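You operate a simulated robot arm through the tools that you are given. There is no shell and no other tool. Be economical: measure what you need, move in short steps, check, and stop when the job is done.

Carry out the task below with a simulated robot arm. There is one attempt and no reset: what you move stays moved.

TASK
Stack the jar labelled "95" from the top of the grey bench on top of the jar marked "75".

It is judged by the outcome, as a careful person would: the job done as asked, and still so three seconds after it is handed in. It fails if anything else is knocked over, pushed out of place, dropped, spilled or broken.

THE ROBOT
A 6-joint arm with a two-finger parallel gripper, fixed in place. Base frame: the origin is at the foot of the arm, x ahead of it, y to its left, z up; the work surface is at about z = 800. Lengths are in mm, angles in degrees, forces in N, time in s.
With the tool pointing down near the work surface it reaches from about 260 to 680 mm from the base axis. Its first joint turns from -66.0 to 66.0 degrees. Payload 2.9 kg.
Tool frame: the origin (TCP) lies between the finger pads and is the grasp point; the fingertips stand 30 mm ahead of it; z points along the fingers, y is the line along which they close. The gripper opens to 110 mm. The fingers are 20 mm wide and 10 mm thick; the gripper's body (48 by 112 mm) begins 55 mm behind the TCP.
Orientation is that of the tool frame in the base frame, as a unit quaternion [x, y, z, w]. With the fingers straight down and closing along the base's y, the tool's x points along the base's -x, its y along +y and its z along -z.

THE INTERFACE
- The arm moves only by the tool servo_tool. Its argument "plan" is a list of rows, each a list of 4 numbers: the shift along the tool's x, y, z in units of 50 mm (1.0 is 50 mm), then the turn about the tool's z in units of 6 degrees (1.0 is 6 degrees). In form: [[x, y, z, spin], ...]. A call has 1 to 20 rows; each row shifts and turns the commanded pose from where the row before left it, along the tool's axes as they then stand. "jaw" is the finger opening in m, from 0 to 0.11, set as the call begins (left out, the last holds). A call with a number of a shift or a turn outside -1 to 1 is refused whole. A row lasts 0.2 s, in which the tool goes at most 50 mm and 8.6 degrees; a call with a longer step from one row to the next is refused whole, and so is a gripper value outside its range. A pose out of reach is approached as far as the arm can. The call stops where the force on the tool passes 40 N (or 10 N more than at its start, if that is more) or the arm is blocked; 0.2 s more then pass. The fingers move at their own pace (about 108 mm/s each) and stop on an object; they squeeze with about 28 N. The grip force told is the motor's: it shows also when the fingers shut on nothing. Time passes only in rows, and 0.2 s behind the last, so rows that do not move let the fingers close. It gives the time, the measured TCP pose, the force on the tool (base axes), the opening and the grip force at its end, in the units of the frame above (readings bear some noise).
- Cameras (640 x 400 px; columns grow to the right, rows downward): "scene" is fixed at [88.5, 448, 1372.6]; the picture's right is [-0.59, -0.81, 0.00], its down [-0.54, 0.40, -0.74] and it looks along [0.60, -0.44, -0.67] (base axes); focal length 360 px, centre (320, 200). "wrist" rides on the gripper at [-36, 0, -57] in the tool frame; the picture's right is [0.00, -1.00, 0.00], its down [0.97, 0.00, -0.24] and it looks along [0.24, 0.00, 0.97] (tool axes); focal length 218 px, centre (320, 200).
- capture(camera): a new picture of that camera. No time passes.
- pixel_to_xyz(camera, pixels): for up to 12 pixels [column, row] of the newest picture of that camera ("zoom" is the newest enlarged one), the place [x, y, z] in the base frame of the surface seen there, good to about 2 mm. No time passes.
- close_up(camera, box): a new picture of the part [left, top, right, bottom] of that camera's present view, enlarged. No time passes.
- hand_in(): hands the job in; it is judged then, once.

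Work in short steps. Measure before you move; look again where a grasp or a placing could have gone wrong, and mend it. You have 60 turns and 30 pictures in all, the two below and enlarged ones among them. Open the gripper and draw the arm clear of the work before you hand the job in, unless the task says otherwise; then end with one line.

The tools are called by a JSON object that holds its "api" and its "payload". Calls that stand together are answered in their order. servo_tool: Moves the arm, as the interface text tells. Its arguments: {"type":"object","properties":{"plan":{"type":"array","items":{"type":"array","items":{"type":"number"}}},"jaw":{"type":"number"}},"required":["plan"]} The other tools are called the same way: capture (camera) takes a picture; pixel_to_xyz (camera, pixels) gives the place of the surface under pixels of a picture; close_up (camera, box) takes an enlarged picture of a part of a camera's view; hand_in () hands the job in.

At the start:

```text
t: 0.0
eef_pos: [423.4, 127.0, 1080.7]
ee_rot: [0.0, 1.0, 0.0, 0.0]
force: [-0.2, 0.3, -0.4]
opening: 109.9
grasp_force: 0.0
```

scene: 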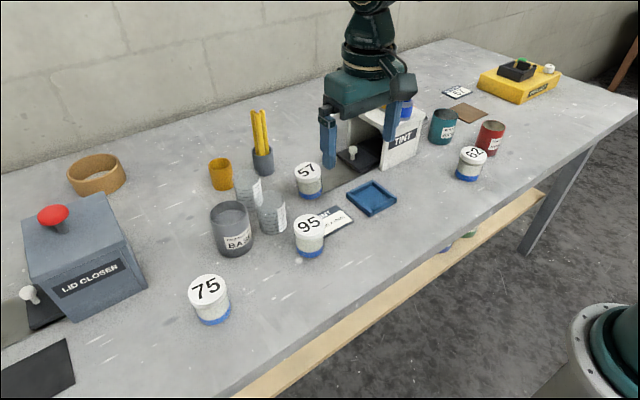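
wrist: 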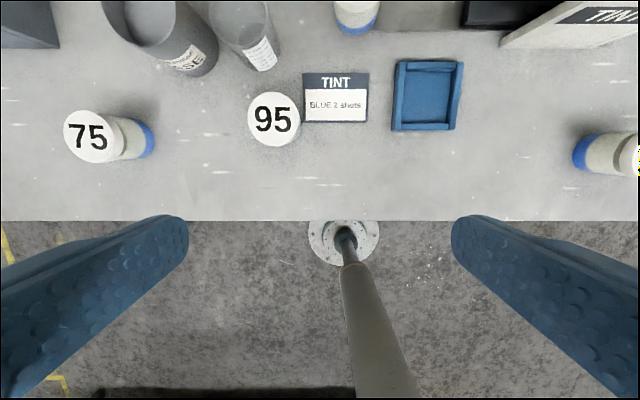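

The jar "95" shows at scene (309,230) and "75" at (208,293). I'll measure their lids and edges.

{"api": "close_up", "payload": {"camera": "scene", "box": [170, 150, 390, 340]}}

{"api": "pixel_to_xyz", "payload": {"camera": "scene", "pixels": [[308, 224], [294, 224], [324, 224], [308, 215], [308, 234], [207, 288], [189, 288], [227, 288], [207, 276], [207, 301], [250, 330], [309, 275]]}}

{"api": "pixel_to_xyz", "payload": {"camera": "wrist", "pixels": [[273, 119], [249, 119], [297, 119], [273, 95], [273, 143], [89, 136], [67, 136], [115, 136], [89, 113], [89, 159], [335, 100], [240, 50]]}}

```text
2.11 times, centred on (280, 245) of scene
```

zoom: 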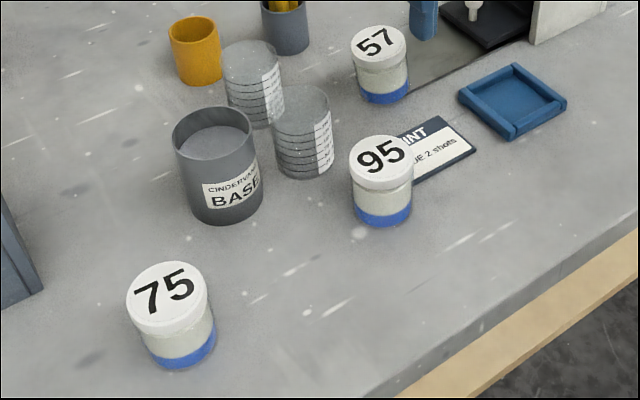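

```text
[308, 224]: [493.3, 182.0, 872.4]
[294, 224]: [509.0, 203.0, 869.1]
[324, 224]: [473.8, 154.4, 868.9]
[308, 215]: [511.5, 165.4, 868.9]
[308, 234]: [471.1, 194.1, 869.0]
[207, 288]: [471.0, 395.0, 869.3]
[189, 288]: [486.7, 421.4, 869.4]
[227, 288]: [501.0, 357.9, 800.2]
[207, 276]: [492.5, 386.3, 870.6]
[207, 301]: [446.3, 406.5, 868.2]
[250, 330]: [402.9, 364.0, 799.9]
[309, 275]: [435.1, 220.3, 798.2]
```

```text
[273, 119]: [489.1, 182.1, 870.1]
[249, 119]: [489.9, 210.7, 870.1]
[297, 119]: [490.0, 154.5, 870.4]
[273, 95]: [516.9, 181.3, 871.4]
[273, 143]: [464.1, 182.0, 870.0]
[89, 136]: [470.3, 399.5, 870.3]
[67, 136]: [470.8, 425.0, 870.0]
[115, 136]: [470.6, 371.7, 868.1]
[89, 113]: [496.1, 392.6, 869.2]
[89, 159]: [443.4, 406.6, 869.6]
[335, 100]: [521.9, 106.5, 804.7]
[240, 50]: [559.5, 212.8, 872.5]
```

Jar 95 is centred near (490,182) and jar 75 near (470,398), both with tops at about 870. Next I'll measure the neighbours for clearance.

{"api": "pixel_to_xyz", "payload": {"camera": "scene", "pixels": [[145, 285], [118, 240], [105, 198], [70, 290], [60, 215], [232, 205], [252, 220], [235, 253], [272, 195], [285, 200], [270, 232], [246, 175]]}}

{"api": "servo_tool", "payload": {"plan": [[-0.667, 0.55, 0, 0], [-0.667, 0.55, 0, 0], [0, 0, 0.5, 0], [0, 0, 0.5, 0], [0, 0, 0.5, 0], [0, 0, 0.5, 0], [0, 0, 0.5, 0], [0, 0, 0, 0]], "jaw": 0.11}}

```text
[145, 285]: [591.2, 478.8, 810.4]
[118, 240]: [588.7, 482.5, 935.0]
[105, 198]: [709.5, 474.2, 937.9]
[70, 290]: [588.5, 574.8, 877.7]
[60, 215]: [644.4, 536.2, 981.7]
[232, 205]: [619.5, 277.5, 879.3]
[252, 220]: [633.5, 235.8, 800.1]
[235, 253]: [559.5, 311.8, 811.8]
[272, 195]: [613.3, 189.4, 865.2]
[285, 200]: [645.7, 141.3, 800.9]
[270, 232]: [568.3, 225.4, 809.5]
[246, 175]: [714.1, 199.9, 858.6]
```

```text
t: 1.8
eef_pos: [488.9, 182.6, 954.5]
ee_rot: [0.001, 1.0, 0.0, 0.0]
force: [-0.5, 0.2, 0.1]
opening: 110.1
grasp_force: 0.1
```

The neighbours are clear (lid closer x>588, glass x>560). I'm above jar 95, so I'll check from the wrist before going down.

{"api": "capture", "payload": {"camera": "wrist"}}

```text
26 pictures are left
```

wrist: 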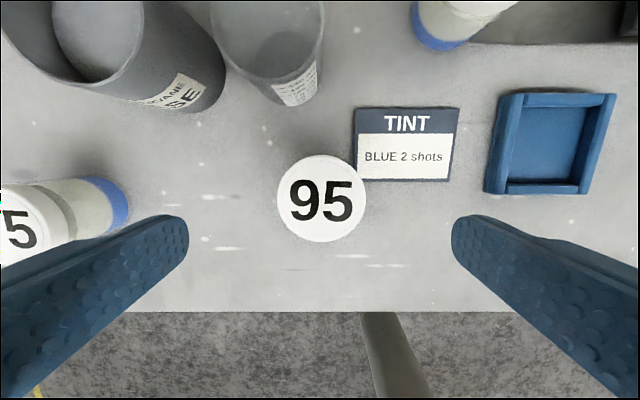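

Jar 95 is centred at (321,199). I go straight down to z≈840.

{"api": "servo_tool", "payload": {"plan": [[0, 0, 0.5, 0], [0, 0, 0.5, 0], [0, 0, 0.5, 0], [0, 0, 0.4, 0], [0, 0, 0.4, 0], [0, 0, 0, 0]]}}

{"api": "servo_tool", "payload": {"plan": [[0, 0, 0, 0], [0, 0, 0, 0], [0, 0, 0, 0], [0, 0, 0, 0]], "jaw": 0.04}}

{"api": "capture", "payload": {"camera": "scene"}}

```text
t: 3.2
eef_pos: [490.9, 184.0, 840.9]
ee_rot: [0.0, 1.0, 0.0, 0.0]
force: [0.0, 0.4, -0.8]
opening: 110.0
grasp_force: 0.0
```

```text
t: 4.2
eef_pos: [491.2, 184.0, 840.8]
ee_rot: [0.0, 1.0, 0.0, 0.0]
force: [1.1, 0.0, 0.6]
opening: 59.4
grasp_force: 28.1
```

```text
25 pictures are left
```

scene: 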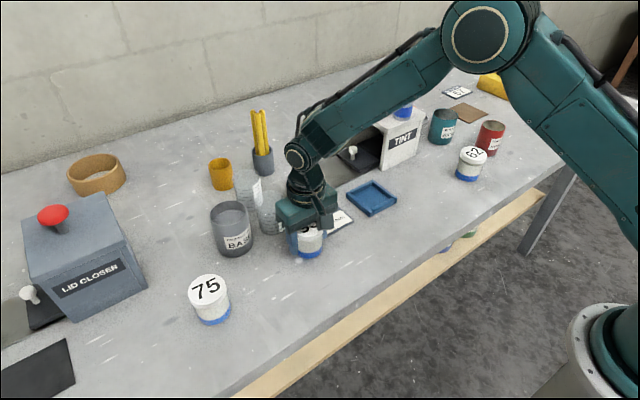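

The jar is gripped at 59.4 mm. I lift 110 mm straight up.

{"api": "servo_tool", "payload": {"plan": [[0, 0, -0.2, 0], [0, 0, -0.4, 0], [0, 0, -0.4, 0], [0, 0, -0.4, 0], [0, 0, -0.4, 0], [0, 0, -0.4, 0], [0, 0, 0, 0]]}}

{"api": "capture", "payload": {"camera": "scene"}}

```text
t: 5.8
eef_pos: [492.9, 183.4, 952.6]
ee_rot: [0.001, 1.0, 0.0, 0.0]
force: [-0.8, -0.5, -1.7]
opening: 59.2
grasp_force: 27.5
```

```text
24 pictures are left
```

scene: 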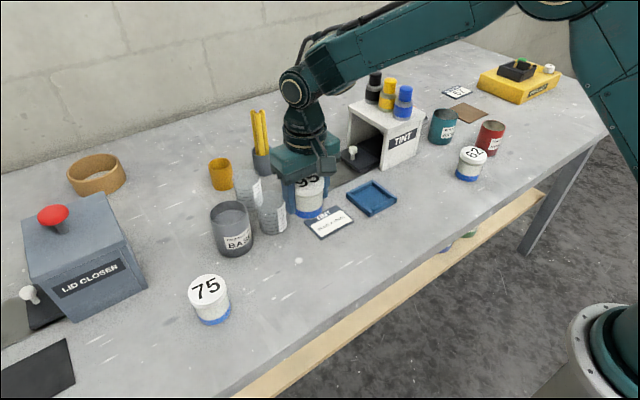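

The jar is held and the rest is untouched. I carry it to above jar 75 at (470,398).

{"api": "servo_tool", "payload": {"plan": [[0.04, 0.2, 0, 0], [0.04, 0.4, 0, 0], [0.04, 0.5, 0, 0], [0.04, 0.5, 0, 0], [0.05, 0.5, 0, 0], [0.05, 0.5, 0, 0], [0.05, 0.5, 0, 0], [0.05, 0.5, 0, 0], [0.05, 0.4, 0, 0], [0, 0.2, 0, 0], [0, 0.1, 0, 0], [0, 0, 0, 0]]}}

{"api": "close_up", "payload": {"camera": "scene", "box": [110, 160, 310, 340]}}

{"api": "capture", "payload": {"camera": "wrist"}}

```text
t: 8.4
eef_pos: [470.9, 398.1, 950.8]
ee_rot: [0.001, 1.0, 0.0, 0.0]
force: [-0.1, 0.7, -1.5]
opening: 59.4
grasp_force: 27.6
```

```text
2.22 times, centred on (210, 250) of scene
```

zoom: 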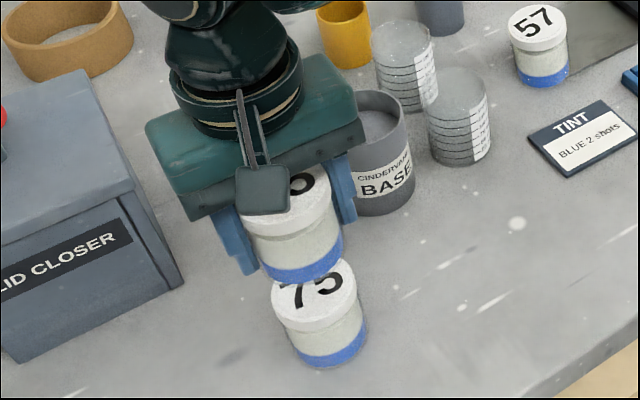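

```text
22 pictures are left
```

wrist: 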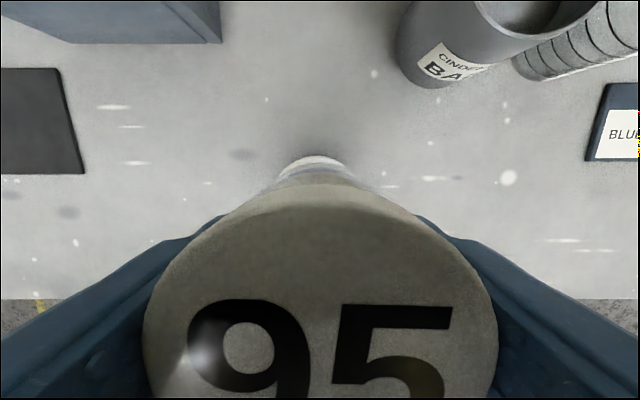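

The rim of jar 75 peeks out at wrist (278–352, 157), centred near column 315, so it may be a few mm further left. I'll measure its rim more finely.

{"api": "close_up", "payload": {"camera": "wrist", "box": [260, 140, 380, 215]}}

{"api": "close_up", "payload": {"camera": "scene", "box": [170, 240, 250, 340]}}

```text
5.33 times, centred on (320, 178) of wrist
```

zoom: 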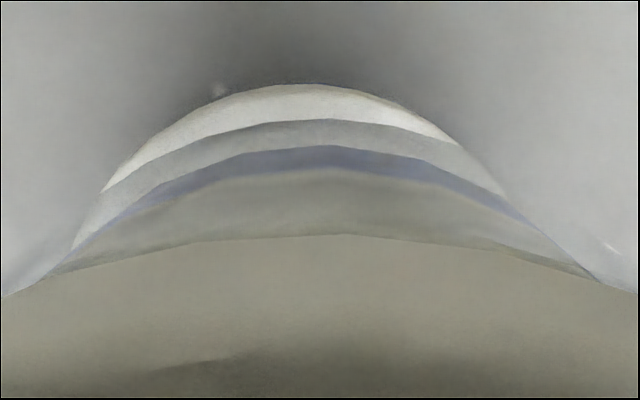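

```text
4.00 times, centred on (210, 290) of scene
```

zoom: 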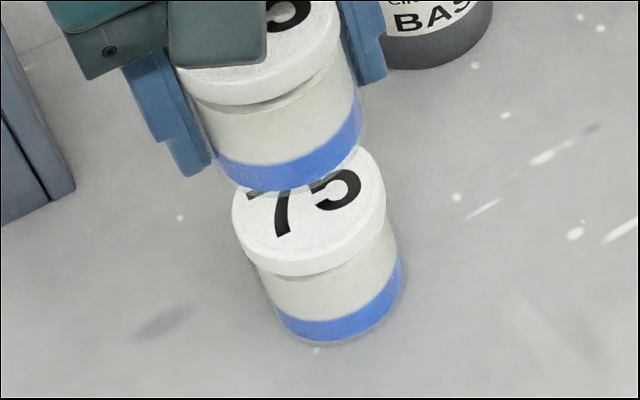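

The rim's symmetric centre is at column ≈316.6, about 2 mm to +y. I'll check with points on the lid edge in both views.

{"api": "pixel_to_xyz", "payload": {"camera": "wrist", "pixels": [[317.5, 157], [317.5, 158], [317.5, 160], [288, 168], [346, 168], [282, 174], [300, 161], [335, 161]]}}

{"api": "pixel_to_xyz", "payload": {"camera": "zoom", "pixels": [[234, 200], [235, 215], [245, 240], [265, 257], [290, 264], [320, 261], [350, 248], [370, 230], [382, 205], [384, 185], [376, 162], [366, 149]]}}

```text
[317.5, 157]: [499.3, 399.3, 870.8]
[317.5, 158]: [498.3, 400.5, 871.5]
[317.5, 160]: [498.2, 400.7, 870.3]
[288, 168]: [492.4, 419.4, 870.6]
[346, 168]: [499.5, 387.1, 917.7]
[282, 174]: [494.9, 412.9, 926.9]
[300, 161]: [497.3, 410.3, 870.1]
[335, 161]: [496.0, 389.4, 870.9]
```

```text
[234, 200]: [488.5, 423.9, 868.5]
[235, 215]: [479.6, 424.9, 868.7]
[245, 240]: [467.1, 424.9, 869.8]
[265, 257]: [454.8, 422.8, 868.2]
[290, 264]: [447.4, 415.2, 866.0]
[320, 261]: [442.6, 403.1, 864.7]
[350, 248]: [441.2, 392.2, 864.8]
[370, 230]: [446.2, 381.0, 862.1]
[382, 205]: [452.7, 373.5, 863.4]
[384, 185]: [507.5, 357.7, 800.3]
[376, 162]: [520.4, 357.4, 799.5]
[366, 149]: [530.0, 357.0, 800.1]
```

The lid centre is ≈(470,399), so I nudge +1 mm in y and lower 35 mm. The expected contact TCP z is ≈911.

{"api": "servo_tool", "payload": {"plan": [[0, 0.02, 0.2, 0], [0, 0, 0.2, 0], [0, 0, 0.15, 0], [0, 0, 0.1, 0], [0, 0, 0.05, 0], [0, 0, 0, 0]]}}

{"api": "close_up", "payload": {"camera": "scene", "box": [170, 240, 250, 340]}}

```text
t: 9.8
eef_pos: [471.1, 397.7, 914.1]
ee_rot: [0.001, 1.0, 0.0, 0.001]
force: [0.5, -0.4, -1.7]
opening: 59.3
grasp_force: 27.9
```

```text
4.00 times, centred on (210, 290) of scene
```

zoom: 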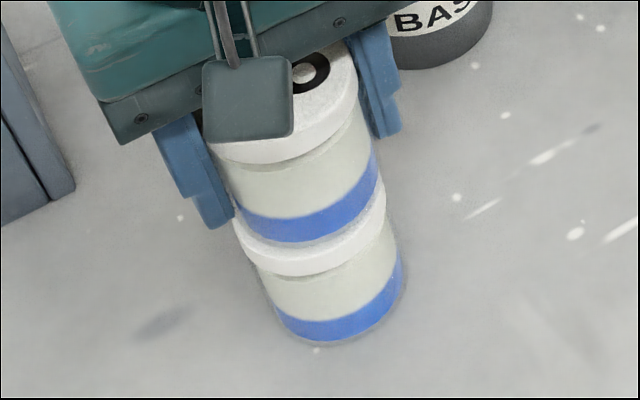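

It's well aligned with about 3 mm left to go. I lower in fine steps.

{"api": "servo_tool", "payload": {"plan": [[0, 0.02, 0.02, 0], [0, 0, 0.02, 0], [0, 0, 0, 0]]}}

{"api": "servo_tool", "payload": {"plan": [[0, 0, 0.02, 0], [0, 0, 0, 0]]}}

```text
t: 10.6
eef_pos: [470.6, 399.7, 914.0]
ee_rot: [-0.001, 1.0, 0.0, 0.0]
force: [-0.6, -0.1, -1.9]
opening: 59.1
grasp_force: 28.1
```

```text
t: 11.2
eef_pos: [470.3, 400.1, 913.1]
ee_rot: [-0.001, 1.0, 0.0, 0.0]
force: [0.5, -0.2, -1.1]
opening: 59.2
grasp_force: 27.7
```

{"api": "servo_tool", "payload": {"plan": [[0, 0, 0.02, 0], [0, 0, 0, 0]]}}

{"api": "close_up", "payload": {"camera": "scene", "box": [180, 270, 240, 330]}}

```text
t: 11.8
eef_pos: [469.5, 399.2, 910.7]
ee_rot: [0.0, 1.0, 0.0, 0.0]
force: [0.2, -0.9, -1.0]
opening: 59.3
grasp_force: 27.8
```

```text
6.67 times, centred on (210, 300) of scene
```

zoom: 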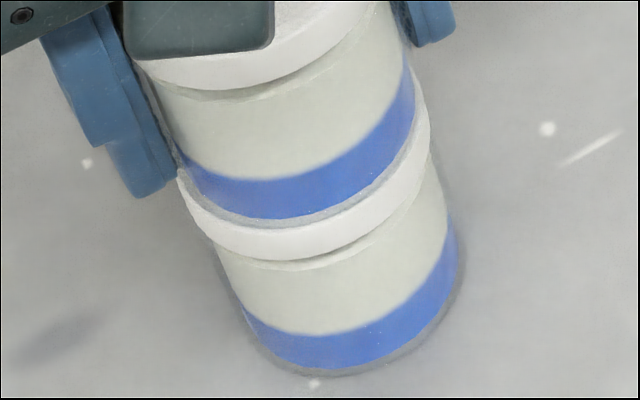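

It's nearly in contact, with force still ≈ the hanging weight. I go on in 1 mm steps.

{"api": "servo_tool", "payload": {"plan": [[0, 0, 0.02, 0], [0, 0, 0, 0]]}}

```text
t: 12.4
eef_pos: [469.0, 398.3, 910.4]
ee_rot: [0.0, 1.0, 0.0, 0.0]
force: [0.0, 0.6, -0.9]
opening: 59.4
grasp_force: 27.8
```

{"api": "servo_tool", "payload": {"plan": [[0, 0, 0.02, 0], [0, 0, 0, 0]]}}

```text
t: 13.0
eef_pos: [470.4, 399.2, 911.9]
ee_rot: [0.0, 1.0, 0.001, 0.001]
force: [-1.6, -3.1, 9.3]
opening: 59.2
grasp_force: 28.1
```

The force rose to +9 N, so there is contact. I open the jaws slowly to a moderate width.

{"api": "servo_tool", "payload": {"plan": [[0, 0, -0.01, 0], [0, 0, 0, 0], [0, 0, 0, 0], [0, 0, 0, 0]], "jaw": 0.1}}

{"api": "close_up", "payload": {"camera": "scene", "box": [150, 220, 270, 340]}}

```text
t: 14.0
eef_pos: [471.3, 399.7, 911.0]
ee_rot: [0.0, 1.0, 0.0, 0.0]
force: [-0.5, 0.0, -0.7]
opening: 100.2
grasp_force: 0.1
```

```text
3.33 times, centred on (210, 280) of scene
```

zoom: 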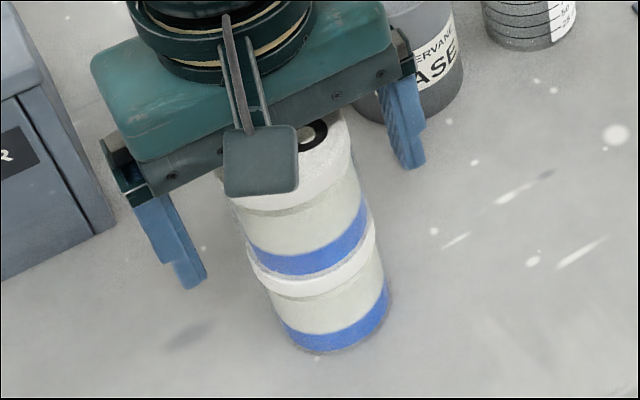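

The stack stands freely. I go straight up 130 mm, then away to the right.

{"api": "servo_tool", "payload": {"plan": [[0, 0, -0.2, 0], [0, 0, -0.4, 0], [0, 0, -0.5, 0], [0, 0, -0.5, 0], [0, 0, -0.5, 0], [0, 0, -0.5, 0], [0, -0.5, 0, 0], [0, -0.7, 0, 0], [0, -0.7, 0, 0], [0, -0.7, 0, 0], [0, -0.7, 0, 0], [0, 0, 0, 0]]}}

{"api": "capture", "payload": {"camera": "scene"}}

```text
t: 16.6
eef_pos: [472.2, 232.8, 1040.2]
ee_rot: [0.0, 1.0, 0.0, -0.001]
force: [-0.4, -0.1, -0.1]
opening: 100.0
grasp_force: 0.0
```

```text
16 pictures are left
```

scene: 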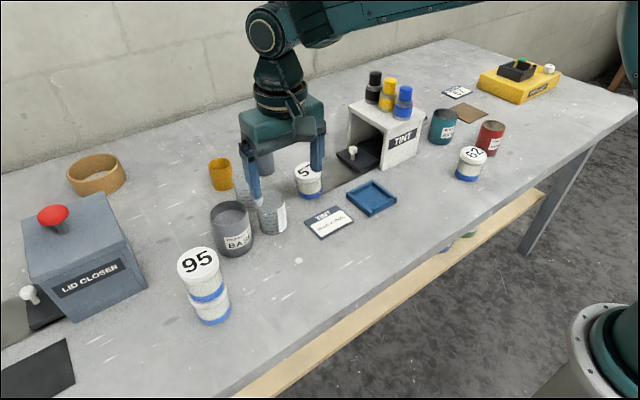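

Jar 95 stands on jar 75, the arm is clear, and nothing else has moved. I hand in.

{"api": "hand_in", "payload": {}}

```text
The job is handed in.
```

The jar "95" is stacked on the jar "75", the gripper is open and clear of the work, and the job is handed in.
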